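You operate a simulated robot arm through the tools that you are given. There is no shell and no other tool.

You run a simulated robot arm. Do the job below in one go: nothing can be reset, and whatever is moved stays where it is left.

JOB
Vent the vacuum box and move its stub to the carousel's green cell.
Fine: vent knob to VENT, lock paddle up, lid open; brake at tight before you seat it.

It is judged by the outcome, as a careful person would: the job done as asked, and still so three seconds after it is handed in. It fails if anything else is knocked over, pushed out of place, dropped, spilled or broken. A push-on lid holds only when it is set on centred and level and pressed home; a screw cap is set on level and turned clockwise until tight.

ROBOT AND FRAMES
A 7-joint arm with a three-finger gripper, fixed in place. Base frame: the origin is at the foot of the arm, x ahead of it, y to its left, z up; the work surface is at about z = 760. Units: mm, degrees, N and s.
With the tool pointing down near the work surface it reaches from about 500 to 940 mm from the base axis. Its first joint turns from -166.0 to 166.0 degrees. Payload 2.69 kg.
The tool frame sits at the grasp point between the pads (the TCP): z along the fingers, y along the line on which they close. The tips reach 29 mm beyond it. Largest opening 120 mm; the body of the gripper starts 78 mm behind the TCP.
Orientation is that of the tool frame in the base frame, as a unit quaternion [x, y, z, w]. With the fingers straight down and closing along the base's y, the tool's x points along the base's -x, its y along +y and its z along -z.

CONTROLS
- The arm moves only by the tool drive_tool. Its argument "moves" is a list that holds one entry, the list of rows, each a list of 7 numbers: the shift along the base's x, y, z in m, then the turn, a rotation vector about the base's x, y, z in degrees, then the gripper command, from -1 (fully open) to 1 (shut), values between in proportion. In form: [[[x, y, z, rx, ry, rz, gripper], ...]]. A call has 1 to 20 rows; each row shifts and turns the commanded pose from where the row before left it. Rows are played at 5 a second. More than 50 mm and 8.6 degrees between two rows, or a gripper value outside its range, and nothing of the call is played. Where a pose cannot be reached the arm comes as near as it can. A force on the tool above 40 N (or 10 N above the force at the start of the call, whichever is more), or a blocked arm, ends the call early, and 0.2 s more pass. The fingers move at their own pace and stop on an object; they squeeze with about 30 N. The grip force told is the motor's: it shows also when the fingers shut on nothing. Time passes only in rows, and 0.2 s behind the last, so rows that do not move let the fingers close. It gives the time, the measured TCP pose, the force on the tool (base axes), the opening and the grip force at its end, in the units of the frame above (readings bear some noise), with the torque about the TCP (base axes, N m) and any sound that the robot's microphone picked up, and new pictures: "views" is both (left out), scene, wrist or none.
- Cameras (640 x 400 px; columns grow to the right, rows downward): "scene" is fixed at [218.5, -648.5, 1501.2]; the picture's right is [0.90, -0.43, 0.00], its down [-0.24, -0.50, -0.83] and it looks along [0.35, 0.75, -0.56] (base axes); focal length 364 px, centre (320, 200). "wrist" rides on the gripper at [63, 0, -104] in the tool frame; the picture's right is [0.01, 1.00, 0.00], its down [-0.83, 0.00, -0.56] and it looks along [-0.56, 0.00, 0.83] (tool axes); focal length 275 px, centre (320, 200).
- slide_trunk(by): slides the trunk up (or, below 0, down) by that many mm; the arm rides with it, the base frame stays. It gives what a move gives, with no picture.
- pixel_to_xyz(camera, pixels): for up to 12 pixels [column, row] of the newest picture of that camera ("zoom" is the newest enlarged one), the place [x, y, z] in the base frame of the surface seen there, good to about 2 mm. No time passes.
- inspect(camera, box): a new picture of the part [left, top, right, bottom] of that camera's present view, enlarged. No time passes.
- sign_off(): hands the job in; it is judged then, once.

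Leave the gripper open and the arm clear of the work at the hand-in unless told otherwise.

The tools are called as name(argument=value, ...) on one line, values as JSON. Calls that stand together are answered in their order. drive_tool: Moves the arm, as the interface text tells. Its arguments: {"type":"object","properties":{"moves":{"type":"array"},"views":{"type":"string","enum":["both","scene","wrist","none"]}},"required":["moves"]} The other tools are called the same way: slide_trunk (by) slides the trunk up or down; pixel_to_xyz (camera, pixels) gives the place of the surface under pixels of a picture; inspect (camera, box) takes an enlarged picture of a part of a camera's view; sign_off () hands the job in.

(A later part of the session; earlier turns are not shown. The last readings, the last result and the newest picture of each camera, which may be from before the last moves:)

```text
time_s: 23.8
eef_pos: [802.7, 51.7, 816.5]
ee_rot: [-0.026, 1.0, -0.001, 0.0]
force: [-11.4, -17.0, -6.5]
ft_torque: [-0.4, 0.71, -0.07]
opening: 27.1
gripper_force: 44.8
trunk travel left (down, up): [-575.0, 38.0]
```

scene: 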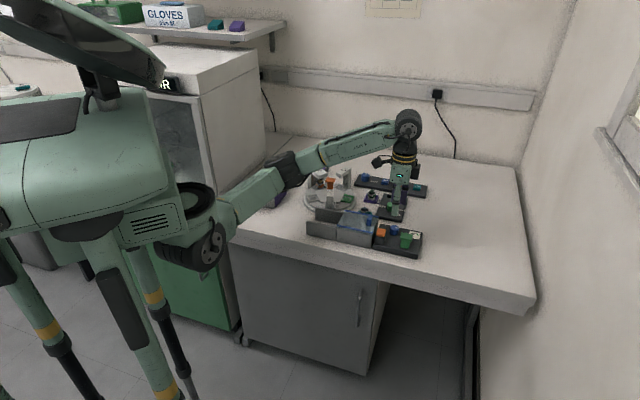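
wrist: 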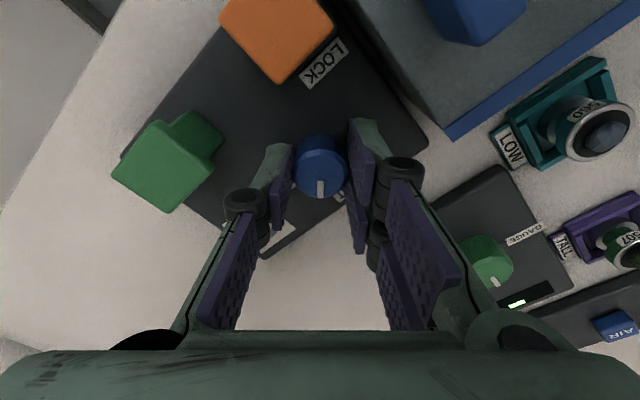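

The pointer turns with the fingers (48° done). There's about 20 N side load toward (-x,-y), so I ease the centre 1 mm that way and turn another 24°.

drive_tool(moves=[[[-0.0005, -0.0008, 0, 0, 0, 0, 1], [0, 0, 0, 0, 0, 6, 1], [0, 0, 0, 0, 0, 6, 1], [0, 0, 0, 0, 0, 6, 1], [0, 0, 0, 0, 0, 6, 1], [0, 0, 0, 0, 0, 0, 1]]], views="wrist")

```text
time_s: 25.2
eef_pos: [803.6, 49.3, 816.8]
ee_rot: [-0.233, 0.972, 0.0, 0.0]
force: [0.2, -21.4, -3.0]
ft_torque: [-0.58, -0.26, -0.02]
opening: 27.2
gripper_force: 45.0
trunk travel left (down, up): [-575.0, 38.0]
```

wrist: 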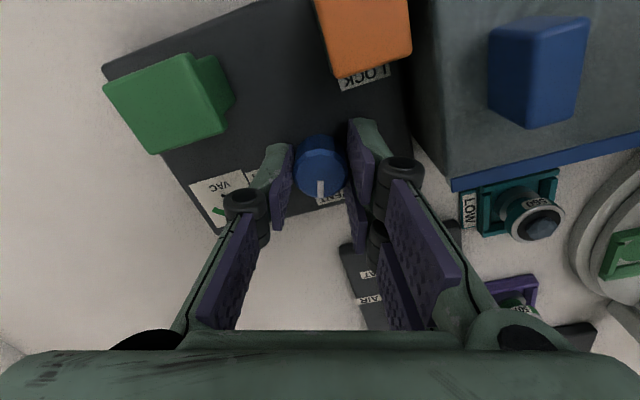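

72° turned; side load is now -21 N in y. I ease 1 mm in -y and turn the final 18°.

drive_tool(moves=[[[0, -0.0012, 0, 0, 0, 0, 1], [0, 0, 0, 0, 0, 5, 1], [0, 0, 0, 0, 0, 5, 1], [0, 0, 0, 0, 0, 4, 1], [0, 0, 0, 0, 0, 4, 1], [0, 0, 0, 0, 0, 0, 1]]], views="wrist")

inspect(camera="wrist", box=[180, 60, 420, 280])

```text
time_s: 26.6
eef_pos: [804.2, 49.2, 818.1]
ee_rot: [-0.384, 0.923, -0.002, 0.001]
force: [12.4, -19.9, 0.6]
ft_torque: [-0.82, 0.23, -0.03]
opening: 27.1
gripper_force: 45.6
trunk travel left (down, up): [-575.0, 38.0]
```

wrist: 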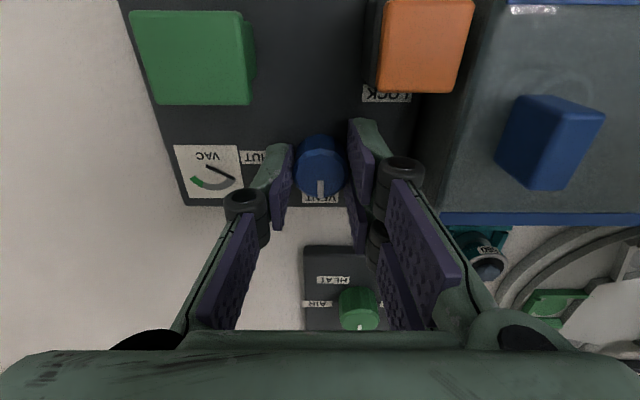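

```text
1.82 times, centred on (300, 170) of wrist
```

zoom: 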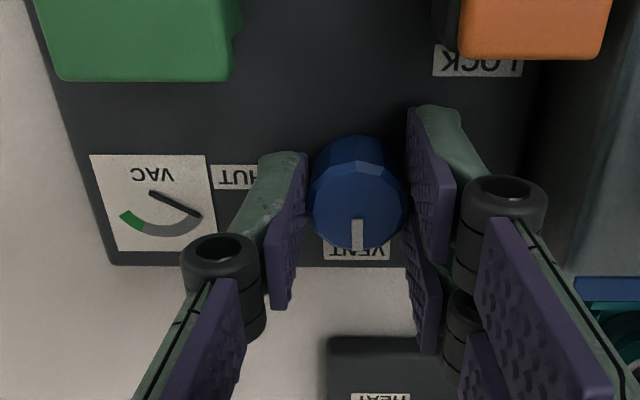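

The pointer is on VENT and the gauge needle has moved to the grey end. I release (open to 46 mm) and lift straight up.

drive_tool(moves=[[[0, 0, 0, 0, 0, 0, 0.233], [0, 0, 0, 0, 0, 0, 0.233], [0, 0, 0, 0, 0, 0, 0.233]]], views="none")

```text
time_s: 27.4
eef_pos: [803.7, 50.6, 816.9]
ee_rot: [-0.384, 0.923, 0.0, -0.001]
force: [0.5, 0.2, -0.3]
ft_torque: [0.01, 0.04, 0.02]
opening: 45.8
gripper_force: 0.1
trunk travel left (down, up): [-575.0, 38.0]
```

drive_tool(moves=[[[0, 0, 0.02, 0, 0, 0, 0.233], [0, 0, 0.03, 0, 0, 0, 0.233], [0, 0, 0.03, 0, 0, 0, 0.233], [0, 0, 0, 0, 0, 0, 0.233]]])

inspect(camera="wrist", box=[180, 0, 460, 240])

```text
time_s: 28.4
eef_pos: [802.5, 48.6, 896.0]
ee_rot: [-0.384, 0.923, 0.0, 0.0]
force: [-0.1, 0.4, 0.0]
ft_torque: [0.03, 0.01, 0.01]
opening: 46.1
gripper_force: 0.1
trunk travel left (down, up): [-575.0, 38.0]
```

scene: 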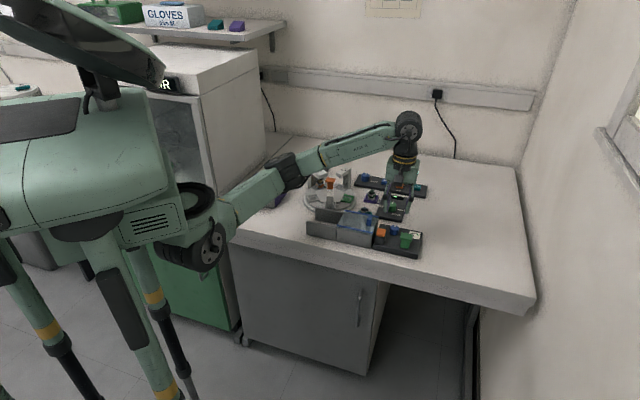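
wrist: 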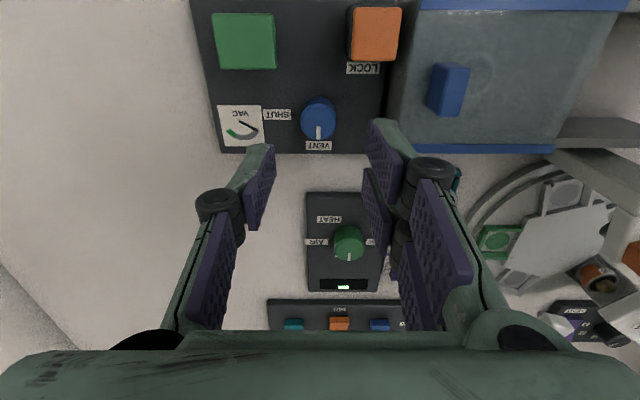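

```text
1.67 times, centred on (320, 120) of wrist
```

zoom: 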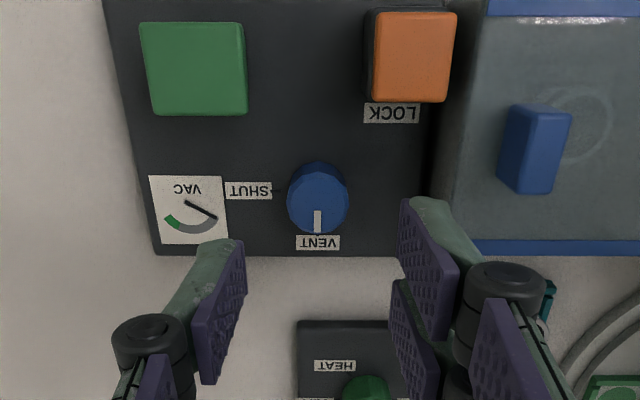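

Knob on VENT, needle at the grey (vented) end. Next the orange LOCK paddle: I measure its head corners and housing.

pixel_to_xyz(camera="wrist", pixels=[[355, 10], [400, 12], [353, 55], [395, 58], [376, 35], [348, 30], [215, 15], [275, 15], [219, 66], [275, 67], [360, 69], [405, 80]])

inspect(camera="scene", box=[360, 215, 430, 262])

```text
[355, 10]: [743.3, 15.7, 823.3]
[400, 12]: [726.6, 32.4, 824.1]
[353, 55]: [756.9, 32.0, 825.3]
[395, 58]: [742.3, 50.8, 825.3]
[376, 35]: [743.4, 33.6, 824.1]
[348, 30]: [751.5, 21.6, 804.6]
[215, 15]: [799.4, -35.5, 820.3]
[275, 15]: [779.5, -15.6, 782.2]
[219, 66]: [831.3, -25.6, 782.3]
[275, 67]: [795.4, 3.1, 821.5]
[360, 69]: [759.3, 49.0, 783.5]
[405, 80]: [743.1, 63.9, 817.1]
```

```text
8.51 times, centred on (395, 238) of scene
```

zoom: 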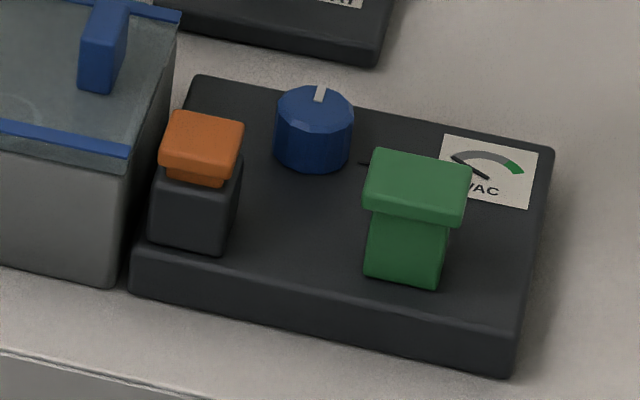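

Orange head is about 26 x 24 mm, top z 824, centred near (742.3, 33), with only ~10 mm to the box. So I'll grip it across the panel's short axis (tool yaw back to -45°). I move above it and turn.

drive_tool(moves=[[[-0.006, -0.0016, 0, 0, 0, -8.18, 0.1], [-0.006, -0.0016, 0, 0, 0, -8.18, 0.1], [-0.006, -0.0016, 0, 0, 0, -8.18, 0.1], [-0.006, -0.0016, 0, 0, 0, -8.18, 0.1], [-0.006, -0.0016, 0, 0, 0, -8.18, 0.1], [-0.006, -0.0016, 0, 0, 0, -8.18, 0.1], [-0.006, -0.0016, 0, 0, 0, -8.18, 0.1], [-0.006, -0.0016, 0, 0, 0, -8.18, 0.1], [-0.006, -0.0016, 0, 0, 0, -8.18, 0.1], [-0.006, -0.0016, 0, 0, 0, -8.18, 0.1], [0, 0, 0, 0, 0, -8.2, 0.1], [0, 0, 0, 0, 0, 0, 0.1]]], views="wrist")

inspect(camera="wrist", box=[200, 30, 440, 230])

```text
time_s: 31.0
eef_pos: [743.9, 33.2, 897.1]
ee_rot: [0.384, 0.923, 0.0, -0.001]
force: [0.1, -0.6, 0.8]
ft_torque: [0.02, 0.0, 0.0]
opening: 54.0
gripper_force: 0.0
trunk travel left (down, up): [-575.0, 38.0]
```

wrist: 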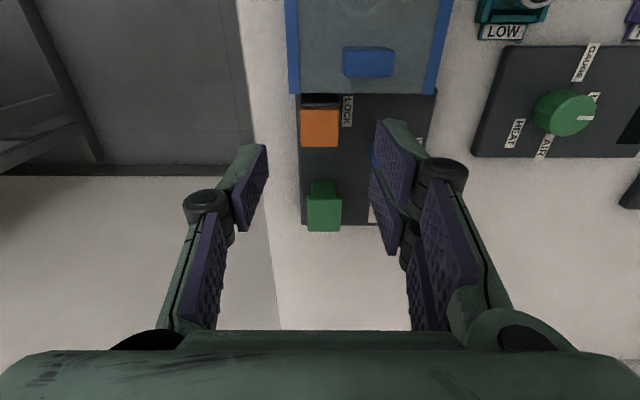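

```text
2.00 times, centred on (320, 130) of wrist
```

zoom: 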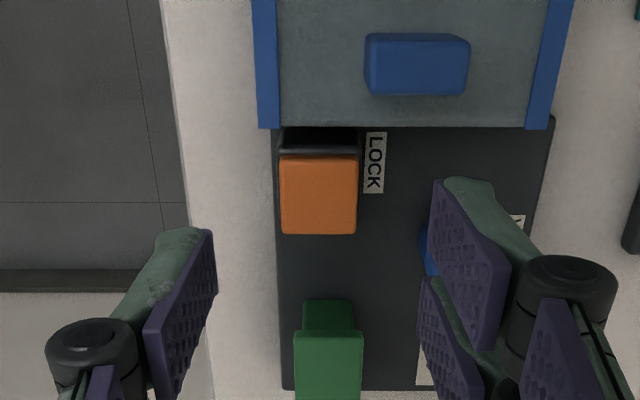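

The paddle head is centred at (319, 127). I measure its edges.

pixel_to_xyz(camera="wrist", pixels=[[302, 127], [336, 127], [319, 127], [319, 110], [319, 144], [319, 100], [319, 93], [345, 115], [369, 55], [369, 72]])

```text
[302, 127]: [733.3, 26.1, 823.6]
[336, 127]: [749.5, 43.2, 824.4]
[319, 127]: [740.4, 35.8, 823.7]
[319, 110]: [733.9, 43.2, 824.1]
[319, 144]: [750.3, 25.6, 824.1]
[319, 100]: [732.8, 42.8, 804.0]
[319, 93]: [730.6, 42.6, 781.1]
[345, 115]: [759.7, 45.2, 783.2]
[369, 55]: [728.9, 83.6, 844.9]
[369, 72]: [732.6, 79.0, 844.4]
```

Head centre (741.7, 34.5). I descend with the fingers either side of the head, tips at about z 807, then close.

drive_tool(moves=[[[-0.0012, 0.001, -0.02, 0, 0, 0, 0.1], [0, 0, -0.02, 0, 0, 0, 0.1], [0, 0, -0.02, 0, 0, 0, 0.2], [0, 0, 0, 0, 0, 0, 0.2], [0, 0, 0, 0, 0, 0, 1], [0, 0, 0, 0, 0, 0, 1], [0, 0, 0, 0, 0, 0, 1], [0, 0, 0, 0, 0, 0, 1]]], views="wrist")

```text
time_s: 32.6
eef_pos: [743.6, 37.6, 843.2]
ee_rot: [0.379, 0.925, 0.005, 0.007]
force: [4.8, 4.2, 27.0]
ft_torque: [0.72, 0.09, -0.18]
opening: 38.3
gripper_force: 25.0
trunk travel left (down, up): [-575.0, 38.0]
stopped in row 7: the force on the tool passed its limit at 43 N (the readings are from after the stop); the commanded pose is now the measured one
```

wrist: 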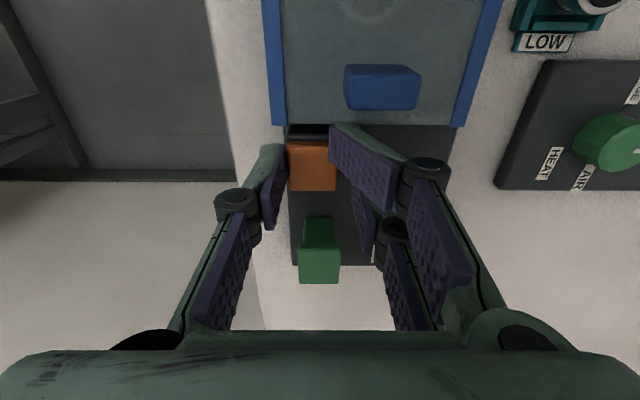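

The close stopped on a 43 N force with the opening at 38 mm - something is being touched. I look closely before doing anything else.

inspect(camera="wrist", box=[230, 80, 430, 240])

inspect(camera="scene", box=[350, 190, 430, 260])

pixel_to_xyz(camera="wrist", pixels=[[312, 165], [290, 165], [333, 180], [312, 145], [312, 187], [340, 135], [270, 155], [345, 130]])

```text
2.50 times, centred on (330, 160) of wrist
```

zoom: 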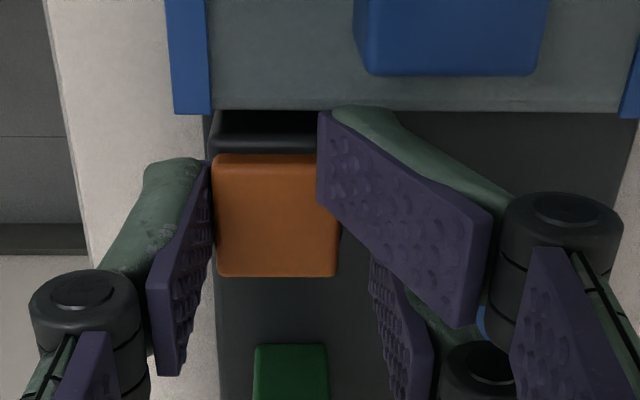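

```text
5.71 times, centred on (390, 225) of scene
```

zoom: 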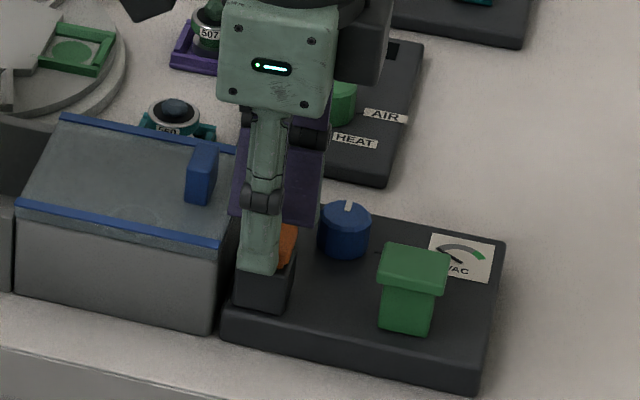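

```text
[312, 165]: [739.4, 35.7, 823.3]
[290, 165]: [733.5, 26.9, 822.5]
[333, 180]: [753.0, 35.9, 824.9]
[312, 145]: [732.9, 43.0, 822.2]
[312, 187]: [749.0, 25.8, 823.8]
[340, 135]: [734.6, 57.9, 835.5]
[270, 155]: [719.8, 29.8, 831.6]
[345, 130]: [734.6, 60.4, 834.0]
```

The tool is being pushed up and the torque puts the contact at about 20 mm toward the box side. Looking at the picture, the right-hand side of the gripper is two prongs wide, so its outer prong reaches the lid edge. I raise straight up and open a little, then reconsider the grip.

drive_tool(moves=[[[0, 0, 0.003, 0, 0, 0, 0.2], [0, 0, 0.005, 0, 0, 0, 0.2], [0, 0, 0.02, 0, 0, 0, 0.2], [0, 0, 0.025, 0, 0, 0, 0.2], [0, 0, 0, 0, 0, 0, 0.2]]])

inspect(camera="wrist", box=[200, 30, 440, 230])

```text
time_s: 33.8
eef_pos: [743.0, 37.2, 892.1]
ee_rot: [0.38, 0.925, 0.002, 0.003]
force: [0.3, 0.6, 0.1]
ft_torque: [0.0, 0.02, 0.0]
opening: 48.3
gripper_force: 0.1
trunk travel left (down, up): [-575.0, 38.0]
```

scene: 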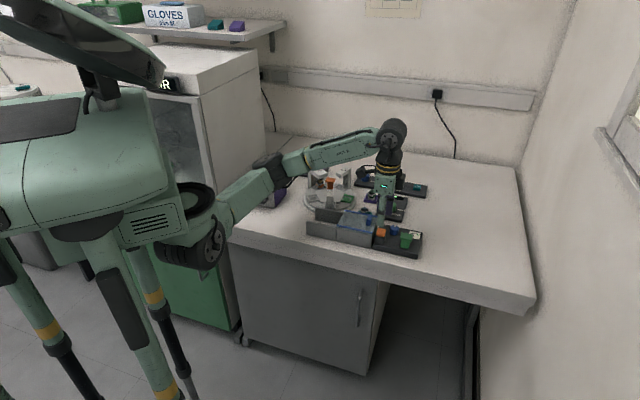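
wrist: 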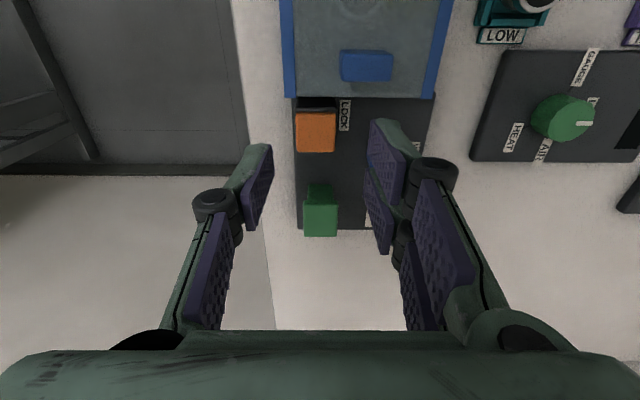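

```text
2.00 times, centred on (320, 130) of wrist
```

zoom: 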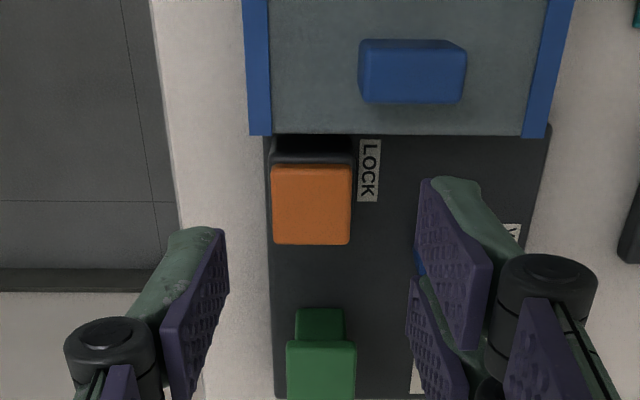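

Nothing has moved. I measure the prongs themselves to learn how far each side reaches.

pixel_to_xyz(camera="wrist", pixels=[[373, 122], [372, 150], [395, 122], [388, 135], [366, 173], [367, 200], [380, 185], [268, 148], [245, 150], [270, 185], [248, 220], [385, 250]])

```text
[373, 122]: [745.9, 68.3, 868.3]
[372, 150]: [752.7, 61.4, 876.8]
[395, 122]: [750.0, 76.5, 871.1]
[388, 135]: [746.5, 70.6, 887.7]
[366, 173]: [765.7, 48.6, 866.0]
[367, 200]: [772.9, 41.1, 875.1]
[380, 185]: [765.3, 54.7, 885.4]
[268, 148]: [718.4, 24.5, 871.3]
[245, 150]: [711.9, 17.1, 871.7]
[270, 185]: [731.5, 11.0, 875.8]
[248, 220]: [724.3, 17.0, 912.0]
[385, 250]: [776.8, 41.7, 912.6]
```

The tool's +y side is indeed two prongs spanning ±20 mm, the -y side one prong of ±10. I measure the lid's end edge and the paddle to pick an offset grip that clears it.

pixel_to_xyz(camera="wrist", pixels=[[320, 95], [350, 95], [400, 95], [290, 96], [428, 96], [315, 114], [315, 150], [297, 132], [334, 132], [366, 54], [366, 75]])

```text
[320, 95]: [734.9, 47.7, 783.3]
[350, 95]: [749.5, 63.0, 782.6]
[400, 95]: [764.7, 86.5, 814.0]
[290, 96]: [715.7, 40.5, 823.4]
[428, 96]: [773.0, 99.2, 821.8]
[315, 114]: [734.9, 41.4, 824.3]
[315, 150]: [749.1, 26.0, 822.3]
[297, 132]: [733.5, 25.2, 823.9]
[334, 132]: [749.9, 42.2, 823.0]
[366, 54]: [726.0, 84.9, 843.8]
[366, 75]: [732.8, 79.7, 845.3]
```

Lid end is at 20.5-23.6 mm from the paddle's centre, so I'll offset the TCP 6 mm away from the box: target (746, 29.6). Descend to tips z 807, no closing yet.

drive_tool(moves=[[[0.003, -0.0076, 0, 0, 0, 0, 0.167], [0, 0, -0.02, 0, 0, 0, 0.167], [0, 0, -0.02, 0, 0, 0, 0.167], [0, 0, -0.016, 0, 0, 0, 0.167], [0, 0, 0, 0, 0, 0, 0.167]]], views="wrist")

inspect(camera="wrist", box=[220, 60, 440, 240])

```text
time_s: 35.0
eef_pos: [745.4, 29.3, 835.1]
ee_rot: [0.379, 0.925, 0.003, 0.003]
force: [0.4, -0.4, 0.6]
ft_torque: [-0.01, 0.04, -0.01]
opening: 50.0
gripper_force: 0.1
trunk travel left (down, up): [-575.0, 38.0]
```

wrist: 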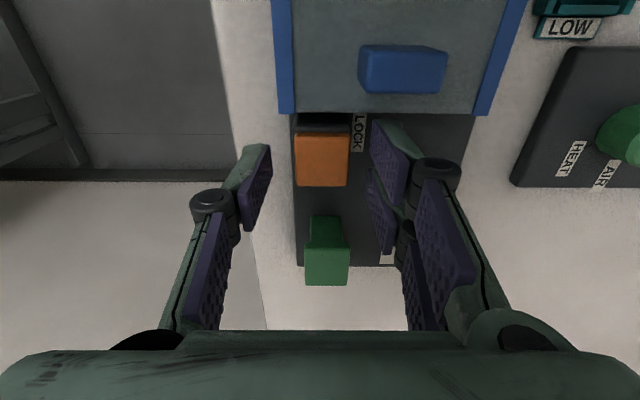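

```text
2.22 times, centred on (330, 150) of wrist
```

zoom: 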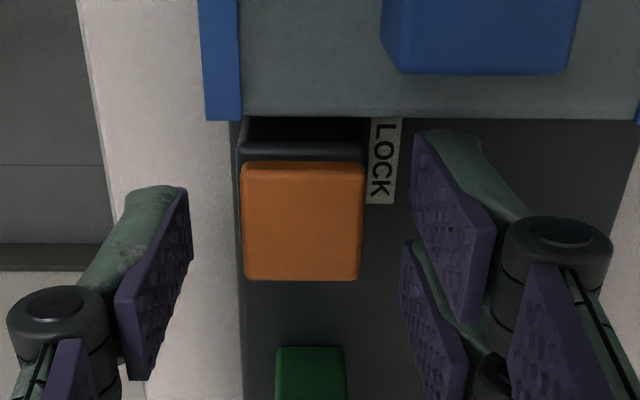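

The prongs now clear the lid edge. I close on the head.

drive_tool(moves=[[[0, 0, 0, 0, 0, 0, 0.4], [0, 0, 0, 0, 0, 0, 1], [0, 0, 0, 0, 0, 0, 1], [0, 0, 0, 0, 0, 0, 1]]], views="wrist")

inspect(camera="wrist", box=[220, 60, 440, 240])

```text
time_s: 36.0
eef_pos: [745.9, 28.5, 836.2]
ee_rot: [0.38, 0.925, 0.003, 0.003]
force: [10.0, 6.1, 0.3]
ft_torque: [0.49, -0.27, -0.72]
opening: 30.1
gripper_force: 42.5
trunk travel left (down, up): [-575.0, 38.0]
```

wrist: 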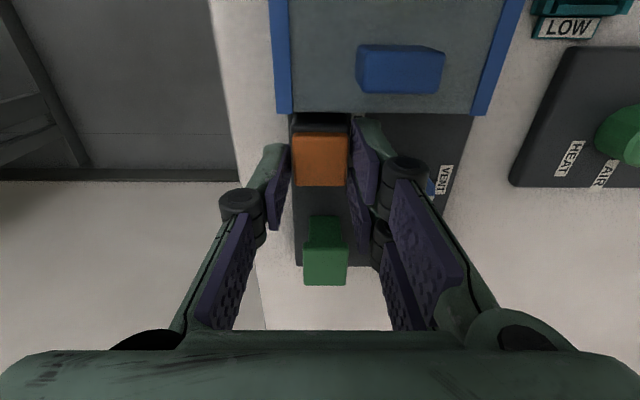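

```text
2.22 times, centred on (330, 150) of wrist
```

zoom: 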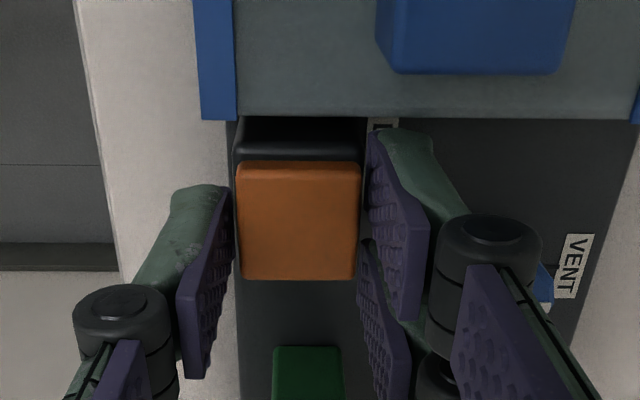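

Gripped at 30 mm. I lift slowly by 4 mm to see whether the paddle follows.

drive_tool(moves=[[[0, 0, 0.002, 0, 0, 0, 1], [0, 0, 0.002, 0, 0, 0, 1], [0, 0, 0, 0, 0, 0, 1]]], views="wrist")

pixel_to_xyz(camera="wrist", pixels=[[320, 160], [320, 140], [320, 180], [300, 160], [338, 160]])

```text
time_s: 36.8
eef_pos: [746.5, 29.9, 837.1]
ee_rot: [0.379, 0.925, 0.001, -0.001]
force: [-1.1, 10.4, -27.3]
ft_torque: [-0.51, -0.09, -0.51]
opening: 29.7
gripper_force: 45.0
trunk travel left (down, up): [-575.0, 38.0]
```

wrist: 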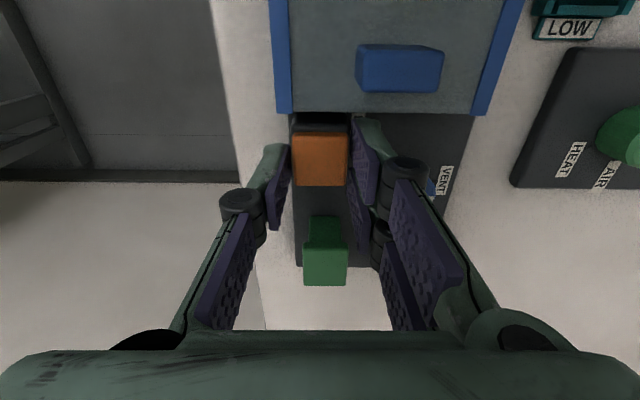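

```text
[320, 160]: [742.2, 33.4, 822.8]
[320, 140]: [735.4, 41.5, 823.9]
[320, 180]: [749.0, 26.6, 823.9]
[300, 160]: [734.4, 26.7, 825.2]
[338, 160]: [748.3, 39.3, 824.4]
```

The pull reads -27 N without motion: the tips are gripping the 30 mm housing below the head. I release, rise so the tips are at about z 812, and grip only the head.

drive_tool(moves=[[[0, 0, -0.002, 0, 0, 0, 0.3], [0, 0, 0, 0, 0, 0, 0.3], [0, 0, 0.003, 0, 0, 0, 0.3], [0, 0, 0.002, 0, 0, 0, 0.3], [0, 0, 0, 0, 0, 0, 0.3]]], views="none")

```text
time_s: 38.0
eef_pos: [746.8, 30.0, 843.0]
ee_rot: [0.379, 0.925, 0.003, 0.003]
force: [-0.5, 0.3, -0.4]
ft_torque: [0.01, 0.03, 0.0]
opening: 42.1
gripper_force: 0.0
trunk travel left (down, up): [-575.0, 38.0]
```

TCP is at about 842, tips near 813. I close again on the head.

drive_tool(moves=[[[0, 0, -0.001, 0, 0, 0, 0.3], [0, 0, 0, 0, 0, 0, 1], [0, 0, 0, 0, 0, 0, 1], [0, 0, 0, 0, 0, 0, 1]]], views="wrist")

inspect(camera="wrist", box=[220, 60, 440, 240])

```text
time_s: 39.0
eef_pos: [747.4, 30.0, 843.5]
ee_rot: [0.38, 0.925, 0.002, 0.003]
force: [4.6, 3.3, 0.2]
ft_torque: [0.06, -0.07, -0.22]
opening: 25.4
gripper_force: 35.4
trunk travel left (down, up): [-575.0, 38.0]
```

wrist: 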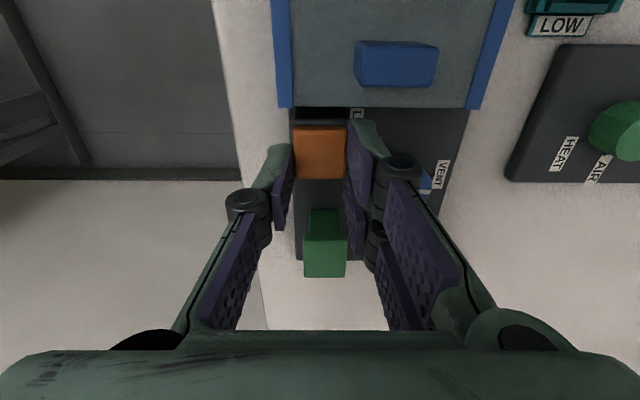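

```text
2.22 times, centred on (330, 150) of wrist
```

zoom: 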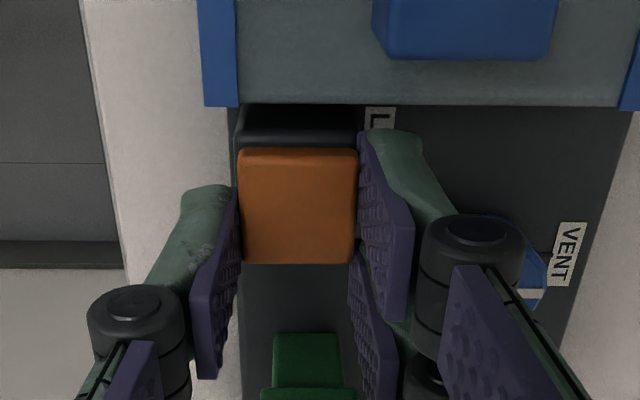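

Now 25.4 mm: the head itself is held. I lift gently in 3 mm steps.

drive_tool(moves=[[[0, 0, 0.003, 0, 0, 0, 1], [0, 0, 0.003, 0, 0, 0, 1], [0, 0, 0.003, 0, 0, 0, 1], [0, 0, 0, 0, 0, 0, 1]]], views="wrist")

pixel_to_xyz(camera="wrist", pixels=[[320, 150], [320, 130], [320, 170], [300, 150], [335, 150]])

```text
time_s: 40.0
eef_pos: [747.7, 29.2, 850.4]
ee_rot: [0.379, 0.925, 0.002, 0.003]
force: [11.7, 2.4, -0.3]
ft_torque: [0.41, 0.03, -0.38]
opening: 25.4
gripper_force: 45.1
trunk travel left (down, up): [-575.0, 38.0]
```

wrist: 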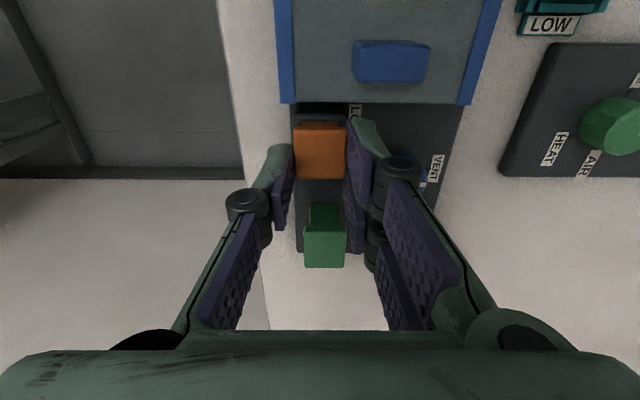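

```text
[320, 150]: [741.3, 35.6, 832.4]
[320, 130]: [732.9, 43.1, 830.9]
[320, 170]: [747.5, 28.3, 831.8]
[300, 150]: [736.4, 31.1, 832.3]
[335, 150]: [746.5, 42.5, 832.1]
```

The head rose to z 832 with the fingers, almost no resistance. I keep lifting until it stops.

drive_tool(moves=[[[0, 0, 0.003, 0, 0, 0, 1], [0, 0, 0.003, 0, 0, 0, 1], [0, 0, 0.003, 0, 0, 0, 1], [0, 0, 0, 0, 0, 0, 1]]], views="wrist")

pixel_to_xyz(camera="wrist", pixels=[[320, 150], [320, 130], [320, 170], [300, 150], [335, 150]])

```text
time_s: 41.0
eef_pos: [747.6, 29.9, 857.9]
ee_rot: [0.379, 0.925, 0.002, 0.001]
force: [6.7, 1.7, -18.1]
ft_torque: [-0.7, -0.78, -0.21]
opening: 25.3
gripper_force: 45.2
trunk travel left (down, up): [-575.0, 38.0]
```

wrist: 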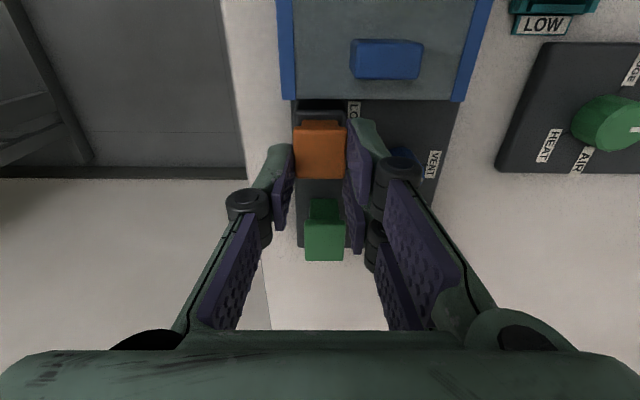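

```text
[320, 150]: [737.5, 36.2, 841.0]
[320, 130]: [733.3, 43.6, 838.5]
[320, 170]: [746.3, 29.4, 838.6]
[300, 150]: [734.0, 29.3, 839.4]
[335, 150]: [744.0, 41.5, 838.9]
```

Head top at z 839 (15 mm up) and -18 N pull: the end stop. I release and see whether it stays up.

drive_tool(moves=[[[0, 0, 0.001, 0, 0, 0, 1], [0, 0, -0.001, 0, 0, 0, 0.3], [0, 0, 0, 0, 0, 0, 0.2], [0, 0, 0, 0, 0, 0, 0.2], [0, 0, 0.025, 0, 0, 0, 0.2], [0, 0, 0.025, 0, 0, 0, 0.2], [0, 0, 0, 0, 0, 0, 0.2]]])

pixel_to_xyz(camera="wrist", pixels=[[320, 140], [325, 130], [318, 145], [310, 135], [320, 150]])

inspect(camera="scene", box=[350, 200, 430, 260])

```text
time_s: 42.6
eef_pos: [747.6, 27.6, 910.0]
ee_rot: [0.38, 0.925, 0.002, 0.002]
force: [-0.1, 0.4, 0.8]
ft_torque: [0.0, 0.03, 0.02]
opening: 47.9
gripper_force: 0.0
trunk travel left (down, up): [-575.0, 38.0]
```

scene: 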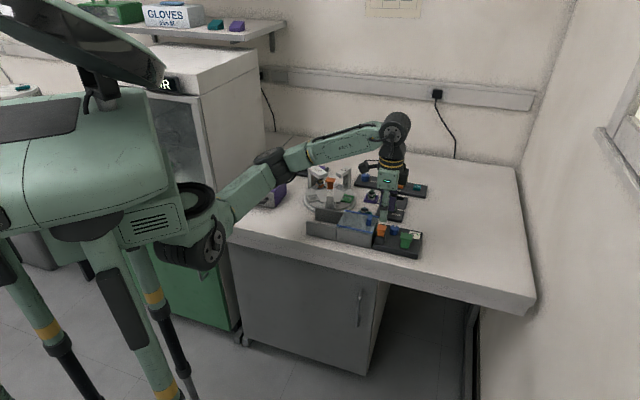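
wrist: 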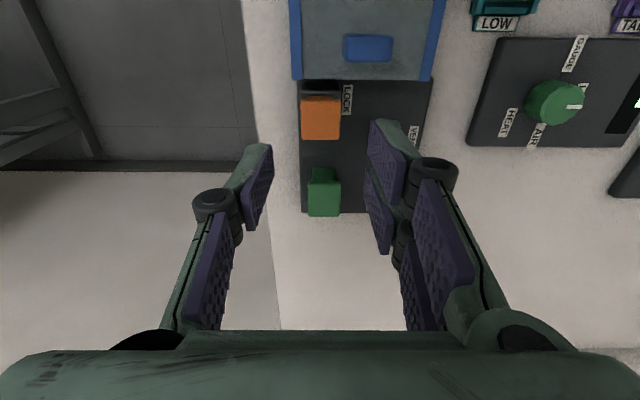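

```text
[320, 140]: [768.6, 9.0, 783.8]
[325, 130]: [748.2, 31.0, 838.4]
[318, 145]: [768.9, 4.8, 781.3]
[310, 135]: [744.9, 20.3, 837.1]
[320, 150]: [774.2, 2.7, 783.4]
```

```text
6.67 times, centred on (390, 230) of scene
```

zoom: 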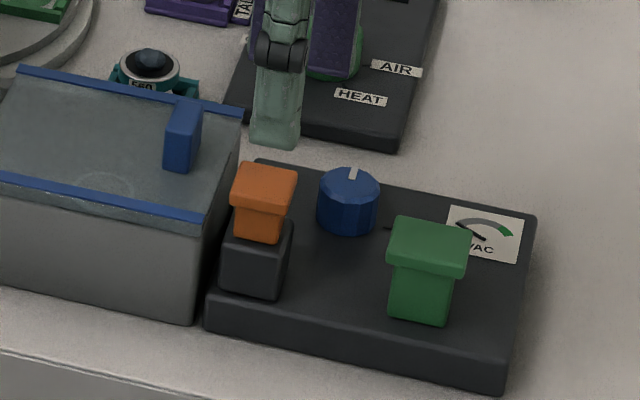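

The paddle stays up (z 838). Next, the lid: it should slide toward the rails (direction about (-0.7, 0.7)). I measure its blue grip precisely.

inspect(camera="wrist", box=[280, 0, 460, 100])

pixel_to_xyz(camera="wrist", pixels=[[347, 40], [390, 40], [347, 50], [390, 50], [368, 38], [368, 52], [368, 58], [330, 50], [405, 50], [368, 70], [297, 70], [430, 75]])

```text
3.56 times, centred on (370, 50) of wrist
```

zoom: 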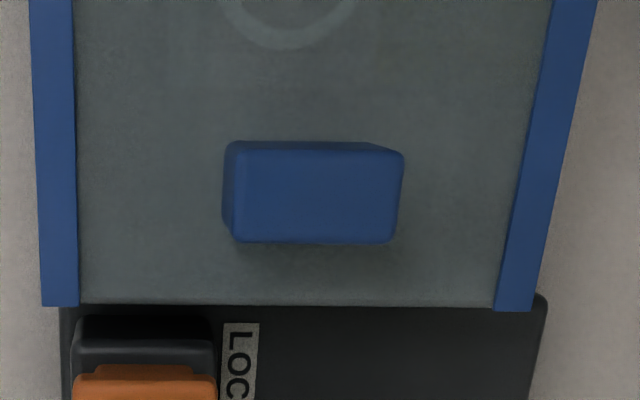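

```text
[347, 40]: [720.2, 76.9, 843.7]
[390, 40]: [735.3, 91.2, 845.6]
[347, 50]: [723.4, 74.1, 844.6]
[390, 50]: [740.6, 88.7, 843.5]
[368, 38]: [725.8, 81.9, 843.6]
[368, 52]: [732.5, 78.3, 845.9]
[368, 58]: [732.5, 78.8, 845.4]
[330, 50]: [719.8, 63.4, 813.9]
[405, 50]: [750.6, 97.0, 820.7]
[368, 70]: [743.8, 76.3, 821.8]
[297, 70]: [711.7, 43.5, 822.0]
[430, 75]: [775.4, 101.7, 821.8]
```

Grip centre is about (731, 82.3), top z 845, roughly 24 x 13 mm; lid surface z 822. I'll take it with fingers closing along the slide direction: turn the tool to yaw +45° while moving above it.

drive_tool(moves=[[[-0.0015, 0.0049, 0, 0, 0, 8.18, 0.433], [-0.0015, 0.0049, 0, 0, 0, 8.18, 0.433], [-0.0015, 0.0049, 0, 0, 0, 8.18, 0.433], [-0.0015, 0.0049, 0, 0, 0, 8.18, 0.433], [-0.0015, 0.0049, 0, 0, 0, 8.18, 0.433], [-0.0015, 0.0049, 0, 0, 0, 8.18, 0.433], [-0.0015, 0.0049, 0, 0, 0, 8.18, 0.433], [-0.0015, 0.0049, 0, 0, 0, 8.18, 0.433], [-0.0015, 0.0049, 0, 0, 0, 8.18, 0.433], [-0.0015, 0.0049, 0, 0, 0, 8.18, 0.433], [-0.0012, 0.0048, -0.01, 0, 0, 8.6, 0.433], [0, 0, 0, 0, 0, 0, 0.433]]], views="wrist")

inspect(camera="wrist", box=[220, 30, 440, 230])

```text
time_s: 45.2
eef_pos: [731.2, 82.3, 901.0]
ee_rot: [-0.389, 0.921, 0.004, 0.001]
force: [0.3, -0.2, -0.3]
ft_torque: [-0.03, -0.03, 0.0]
opening: 33.9
gripper_force: 0.0
trunk travel left (down, up): [-575.0, 38.0]
```

wrist: 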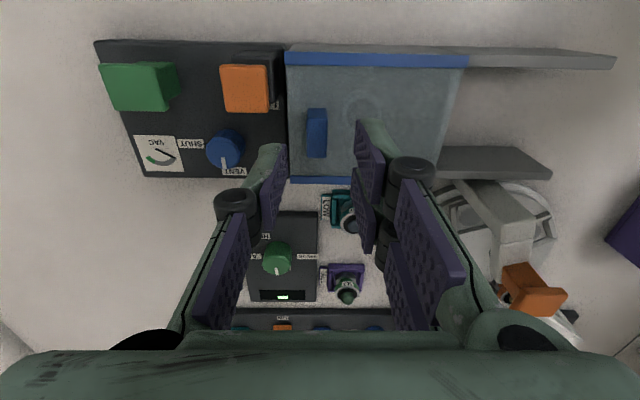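

```text
2.00 times, centred on (330, 130) of wrist
```

zoom: 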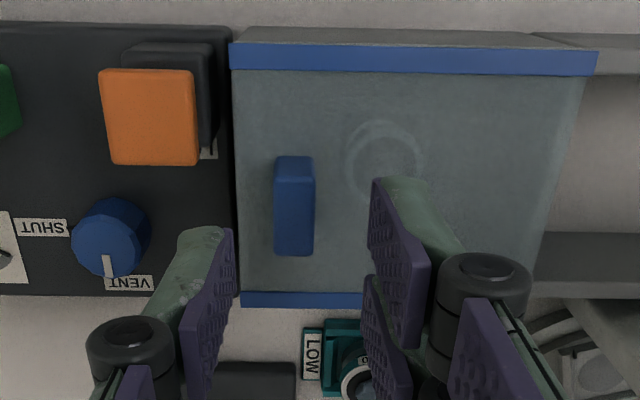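

Grip at (317, 132) in this view. I measure it once more from here.

pixel_to_xyz(camera="wrist", pixels=[[317, 120], [317, 132], [317, 145], [310, 132], [324, 132], [310, 150], [325, 112], [345, 120], [290, 100], [300, 180]])

```text
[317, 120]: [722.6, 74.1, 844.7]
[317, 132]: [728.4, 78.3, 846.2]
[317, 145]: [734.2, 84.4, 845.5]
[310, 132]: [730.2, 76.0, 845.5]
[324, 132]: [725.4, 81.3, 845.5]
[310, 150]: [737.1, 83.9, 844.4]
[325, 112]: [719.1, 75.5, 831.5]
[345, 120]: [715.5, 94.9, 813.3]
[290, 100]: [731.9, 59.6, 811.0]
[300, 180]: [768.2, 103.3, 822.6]
```

Centre (731.5, 81.6) — within 1 mm of the TCP. I descend to TCP z 855 and close on the grip.

drive_tool(moves=[[[0, 0, -0.02, 0, 0, 0, 0.433], [0, 0, -0.02, 0, 0, 0, 0.433], [0, 0, -0.006, 0, 0, 0, 0.433], [0, 0, 0, 0, 0, 0, 0.433], [0, 0, 0, 0, 0, 0, 1], [0, 0, 0, 0, 0, 0, 1], [0, 0, 0, 0, 0, 0, 1]]], views="wrist")

```text
time_s: 46.8
eef_pos: [730.5, 81.9, 854.8]
ee_rot: [-0.388, 0.922, 0.003, 0.0]
force: [2.1, -0.3, -1.3]
ft_torque: [0.15, -0.26, -0.55]
opening: 12.7
gripper_force: 31.9
trunk travel left (down, up): [-575.0, 38.0]
```

wrist: 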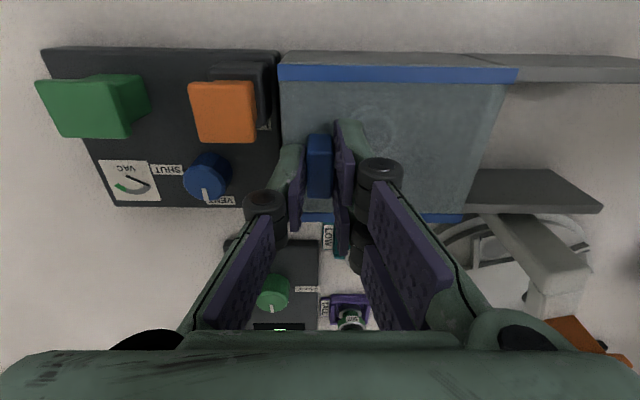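

Gripped at 12.7 mm. I try a 10 mm slide toward the rails and read the force.

drive_tool(moves=[[[-0.0035, 0.0035, 0, 0, 0, 0, 1], [-0.0035, 0.0035, 0, 0, 0, 0, 1], [0, 0, 0, 0, 0, 0, 1]]], views="wrist")

```text
time_s: 47.6
eef_pos: [723.8, 89.5, 854.5]
ee_rot: [-0.39, 0.921, 0.003, 0.0]
force: [1.4, 0.8, 2.4]
ft_torque: [0.0, -0.01, -0.6]
opening: 12.9
gripper_force: 39.5
trunk travel left (down, up): [-575.0, 38.0]
```

wrist: 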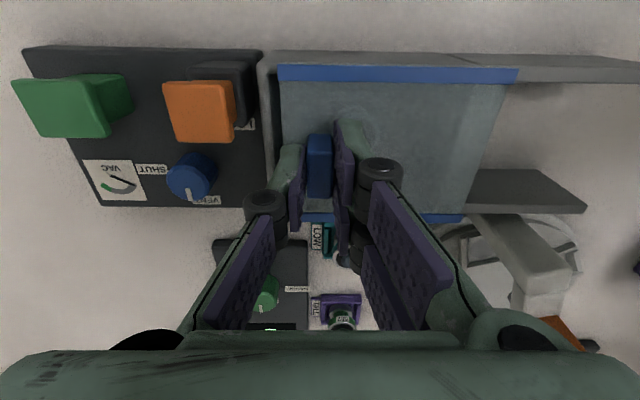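

The lid slides freely. Before going on, I check where the grey post with the orange head stands relative to the path.

pixel_to_xyz(camera="wrist", pixels=[[490, 225], [520, 240], [555, 265], [540, 290], [570, 275], [555, 320], [580, 210], [470, 200], [637, 75], [515, 75], [465, 217], [575, 340]])

inspect(camera="scene", box=[295, 165, 415, 255])

```text
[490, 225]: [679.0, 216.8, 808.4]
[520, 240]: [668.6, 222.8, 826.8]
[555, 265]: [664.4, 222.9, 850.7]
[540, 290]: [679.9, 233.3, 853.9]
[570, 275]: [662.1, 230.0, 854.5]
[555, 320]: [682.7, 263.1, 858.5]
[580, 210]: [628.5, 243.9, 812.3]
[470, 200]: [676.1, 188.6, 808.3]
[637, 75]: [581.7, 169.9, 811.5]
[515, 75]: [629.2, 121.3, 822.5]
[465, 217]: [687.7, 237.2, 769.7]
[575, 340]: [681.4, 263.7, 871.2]
```

```text
4.44 times, centred on (355, 210) of scene
```

zoom: 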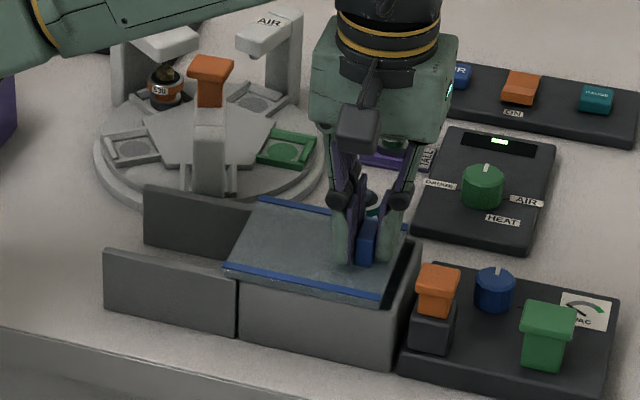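

The post is about 45+ mm off to the side of the path - clear. I slide on along the rails in 10 mm steps.

drive_tool(moves=[[[-0.007, 0.0071, 0, 0, 0, 0, 1], [-0.007, 0.0071, 0, 0, 0, 0, 1], [-0.007, 0.0071, 0, 0, 0, 0, 1], [-0.007, 0.0071, 0, 0, 0, 0, 1], [-0.007, 0.0071, 0, 0, 0, 0, 1], [0, 0, 0, 0, 0, 0, 1]]], views="wrist")

```text
time_s: 49.0
eef_pos: [687.5, 124.5, 854.7]
ee_rot: [-0.389, 0.921, 0.005, 0.0]
force: [-5.5, -3.9, -3.4]
ft_torque: [0.14, -0.17, -0.57]
opening: 13.1
gripper_force: 39.1
trunk travel left (down, up): [-575.0, 38.0]
```

wrist: 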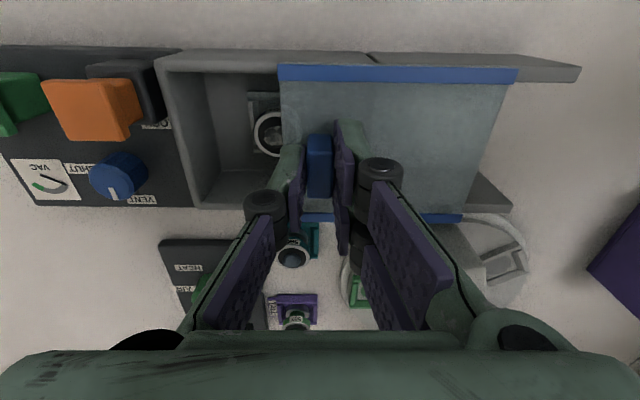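

The stub is coming into view at (268, 133). Side load is small; I continue with a slight trim.

drive_tool(moves=[[[-0.0075, 0.0066, 0, 0, 0, 0, 1], [-0.0072, 0.0069, 0, 0, 0, 0, 1], [-0.0072, 0.0069, 0, 0, 0, 0, 1], [-0.0036, 0.0035, 0, 0, 0, 0, 1], [0, 0, 0, 0, 0, 0, 1]]], views="wrist")

```text
time_s: 50.2
eef_pos: [661.8, 149.9, 855.0]
ee_rot: [-0.39, 0.921, 0.004, 0.001]
force: [7.0, 6.7, 3.8]
ft_torque: [-0.09, 0.09, -0.7]
opening: 13.1
gripper_force: 40.0
trunk travel left (down, up): [-575.0, 38.0]
```

wrist: 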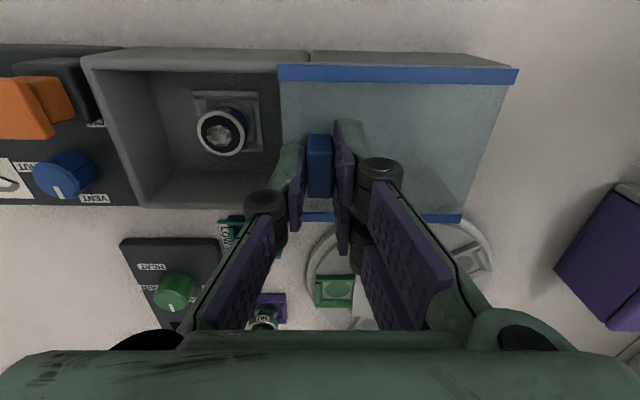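

The lid's far end is now about flush with the rail ends, with the stub clear. I nudge 4 mm more to find whether there's an end stop.

drive_tool(moves=[[[-0.0014, 0.0012, 0, 0, 0, 0, 1], [-0.0014, 0.0014, 0, 0, 0, 0, 1], [0, 0, 0, 0, 0, 0, 1]]], views="wrist")

inspect(camera="scene", box=[295, 165, 415, 255])

```text
time_s: 51.0
eef_pos: [663.9, 150.7, 854.5]
ee_rot: [-0.388, 0.921, 0.003, 0.002]
force: [27.7, -1.9, 11.0]
ft_torque: [-0.35, -0.44, -0.55]
opening: 12.8
gripper_force: 39.1
trunk travel left (down, up): [-575.0, 38.0]
```

wrist: 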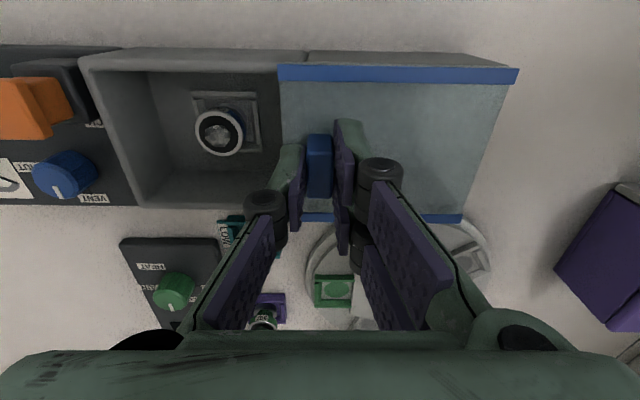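

```text
4.44 times, centred on (355, 210) of scene
```

zoom: 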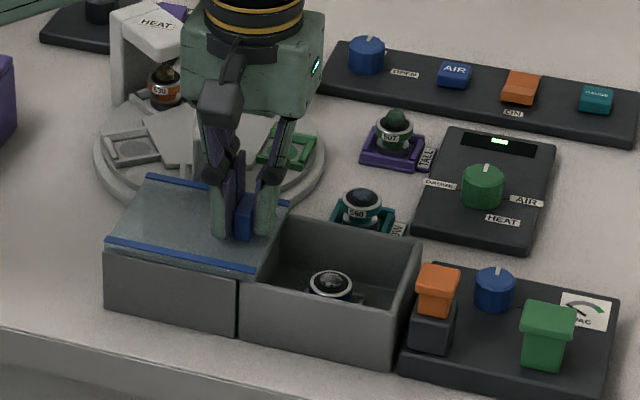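

End stop reached (28 N, no movement): the lid is fully open. I relax the push, open the fingers and rise.

drive_tool(moves=[[[0.002, -0.0012, 0, 0, 0, 0, 1], [0, 0, 0, 0, 0, 0, 0.5], [0, 0, 0, 0, 0, 0, 0.5], [0, 0, 0.02, 0, 0, 0, 0.5], [0, 0, 0.04, 0, 0, 0, 0.4], [0, 0, 0, 0, 0, 0, 0.2]]])

inspect(camera="wrist", box=[80, 30, 320, 230])

```text
time_s: 52.4
eef_pos: [661.2, 150.4, 914.7]
ee_rot: [-0.389, 0.921, 0.003, 0.001]
force: [0.4, -0.4, 1.0]
ft_torque: [0.07, 0.01, -0.03]
opening: 48.2
gripper_force: 0.0
trunk travel left (down, up): [-575.0, 38.0]
```

scene: 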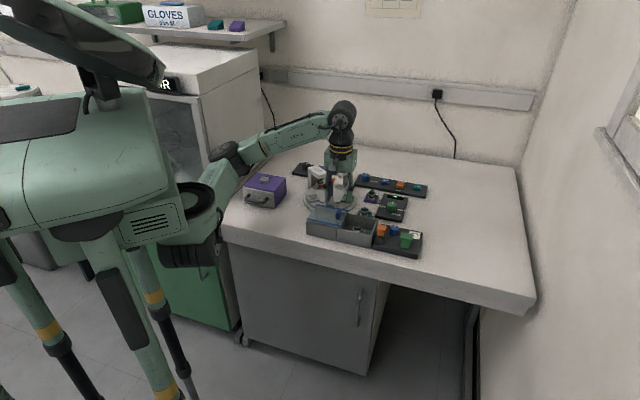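
wrist: 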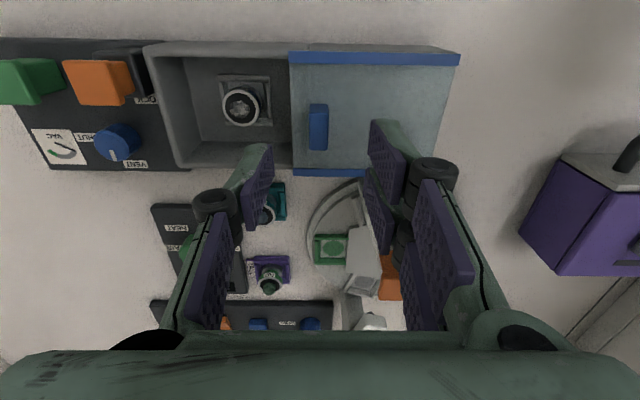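

```text
2.00 times, centred on (200, 130) of wrist
```

zoom: 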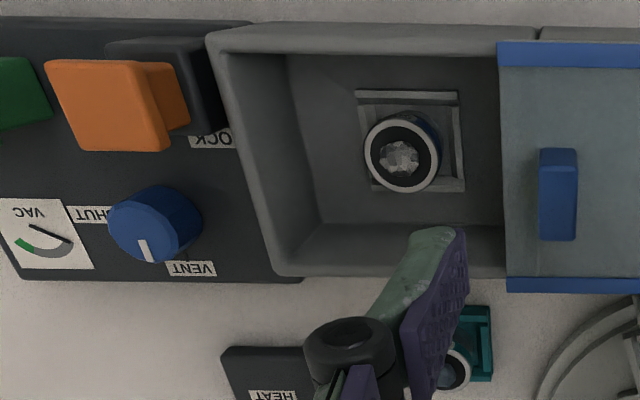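

The box is open, the stub sits in a square cell at (240, 105). I measure the stub, its cell and the box walls.

pixel_to_xyz(camera="wrist", pixels=[[240, 105], [225, 105], [258, 105], [240, 90], [240, 122], [222, 82], [268, 85], [165, 100], [288, 100], [230, 50], [235, 160], [260, 115]])

inspect(camera="scene", box=[345, 205, 395, 245])

```text
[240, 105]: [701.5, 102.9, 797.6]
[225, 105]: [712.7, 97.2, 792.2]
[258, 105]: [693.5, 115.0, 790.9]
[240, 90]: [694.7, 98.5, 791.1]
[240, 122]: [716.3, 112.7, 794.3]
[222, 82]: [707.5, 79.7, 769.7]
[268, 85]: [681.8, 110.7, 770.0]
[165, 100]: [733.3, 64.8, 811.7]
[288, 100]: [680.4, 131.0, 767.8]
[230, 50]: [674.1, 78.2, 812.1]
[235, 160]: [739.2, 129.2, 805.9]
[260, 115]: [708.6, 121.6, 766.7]
```

```text
10.00 times, centred on (370, 225) of scene
```

zoom: 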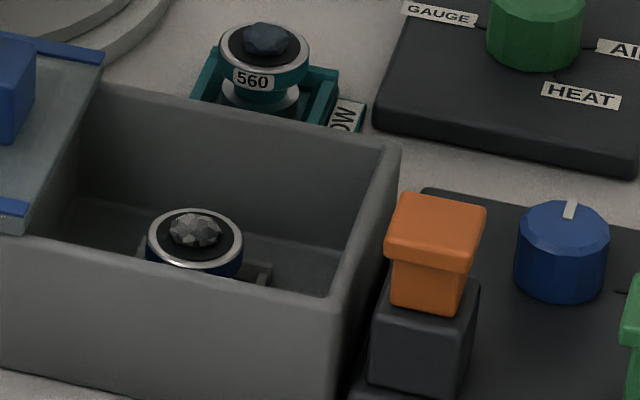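

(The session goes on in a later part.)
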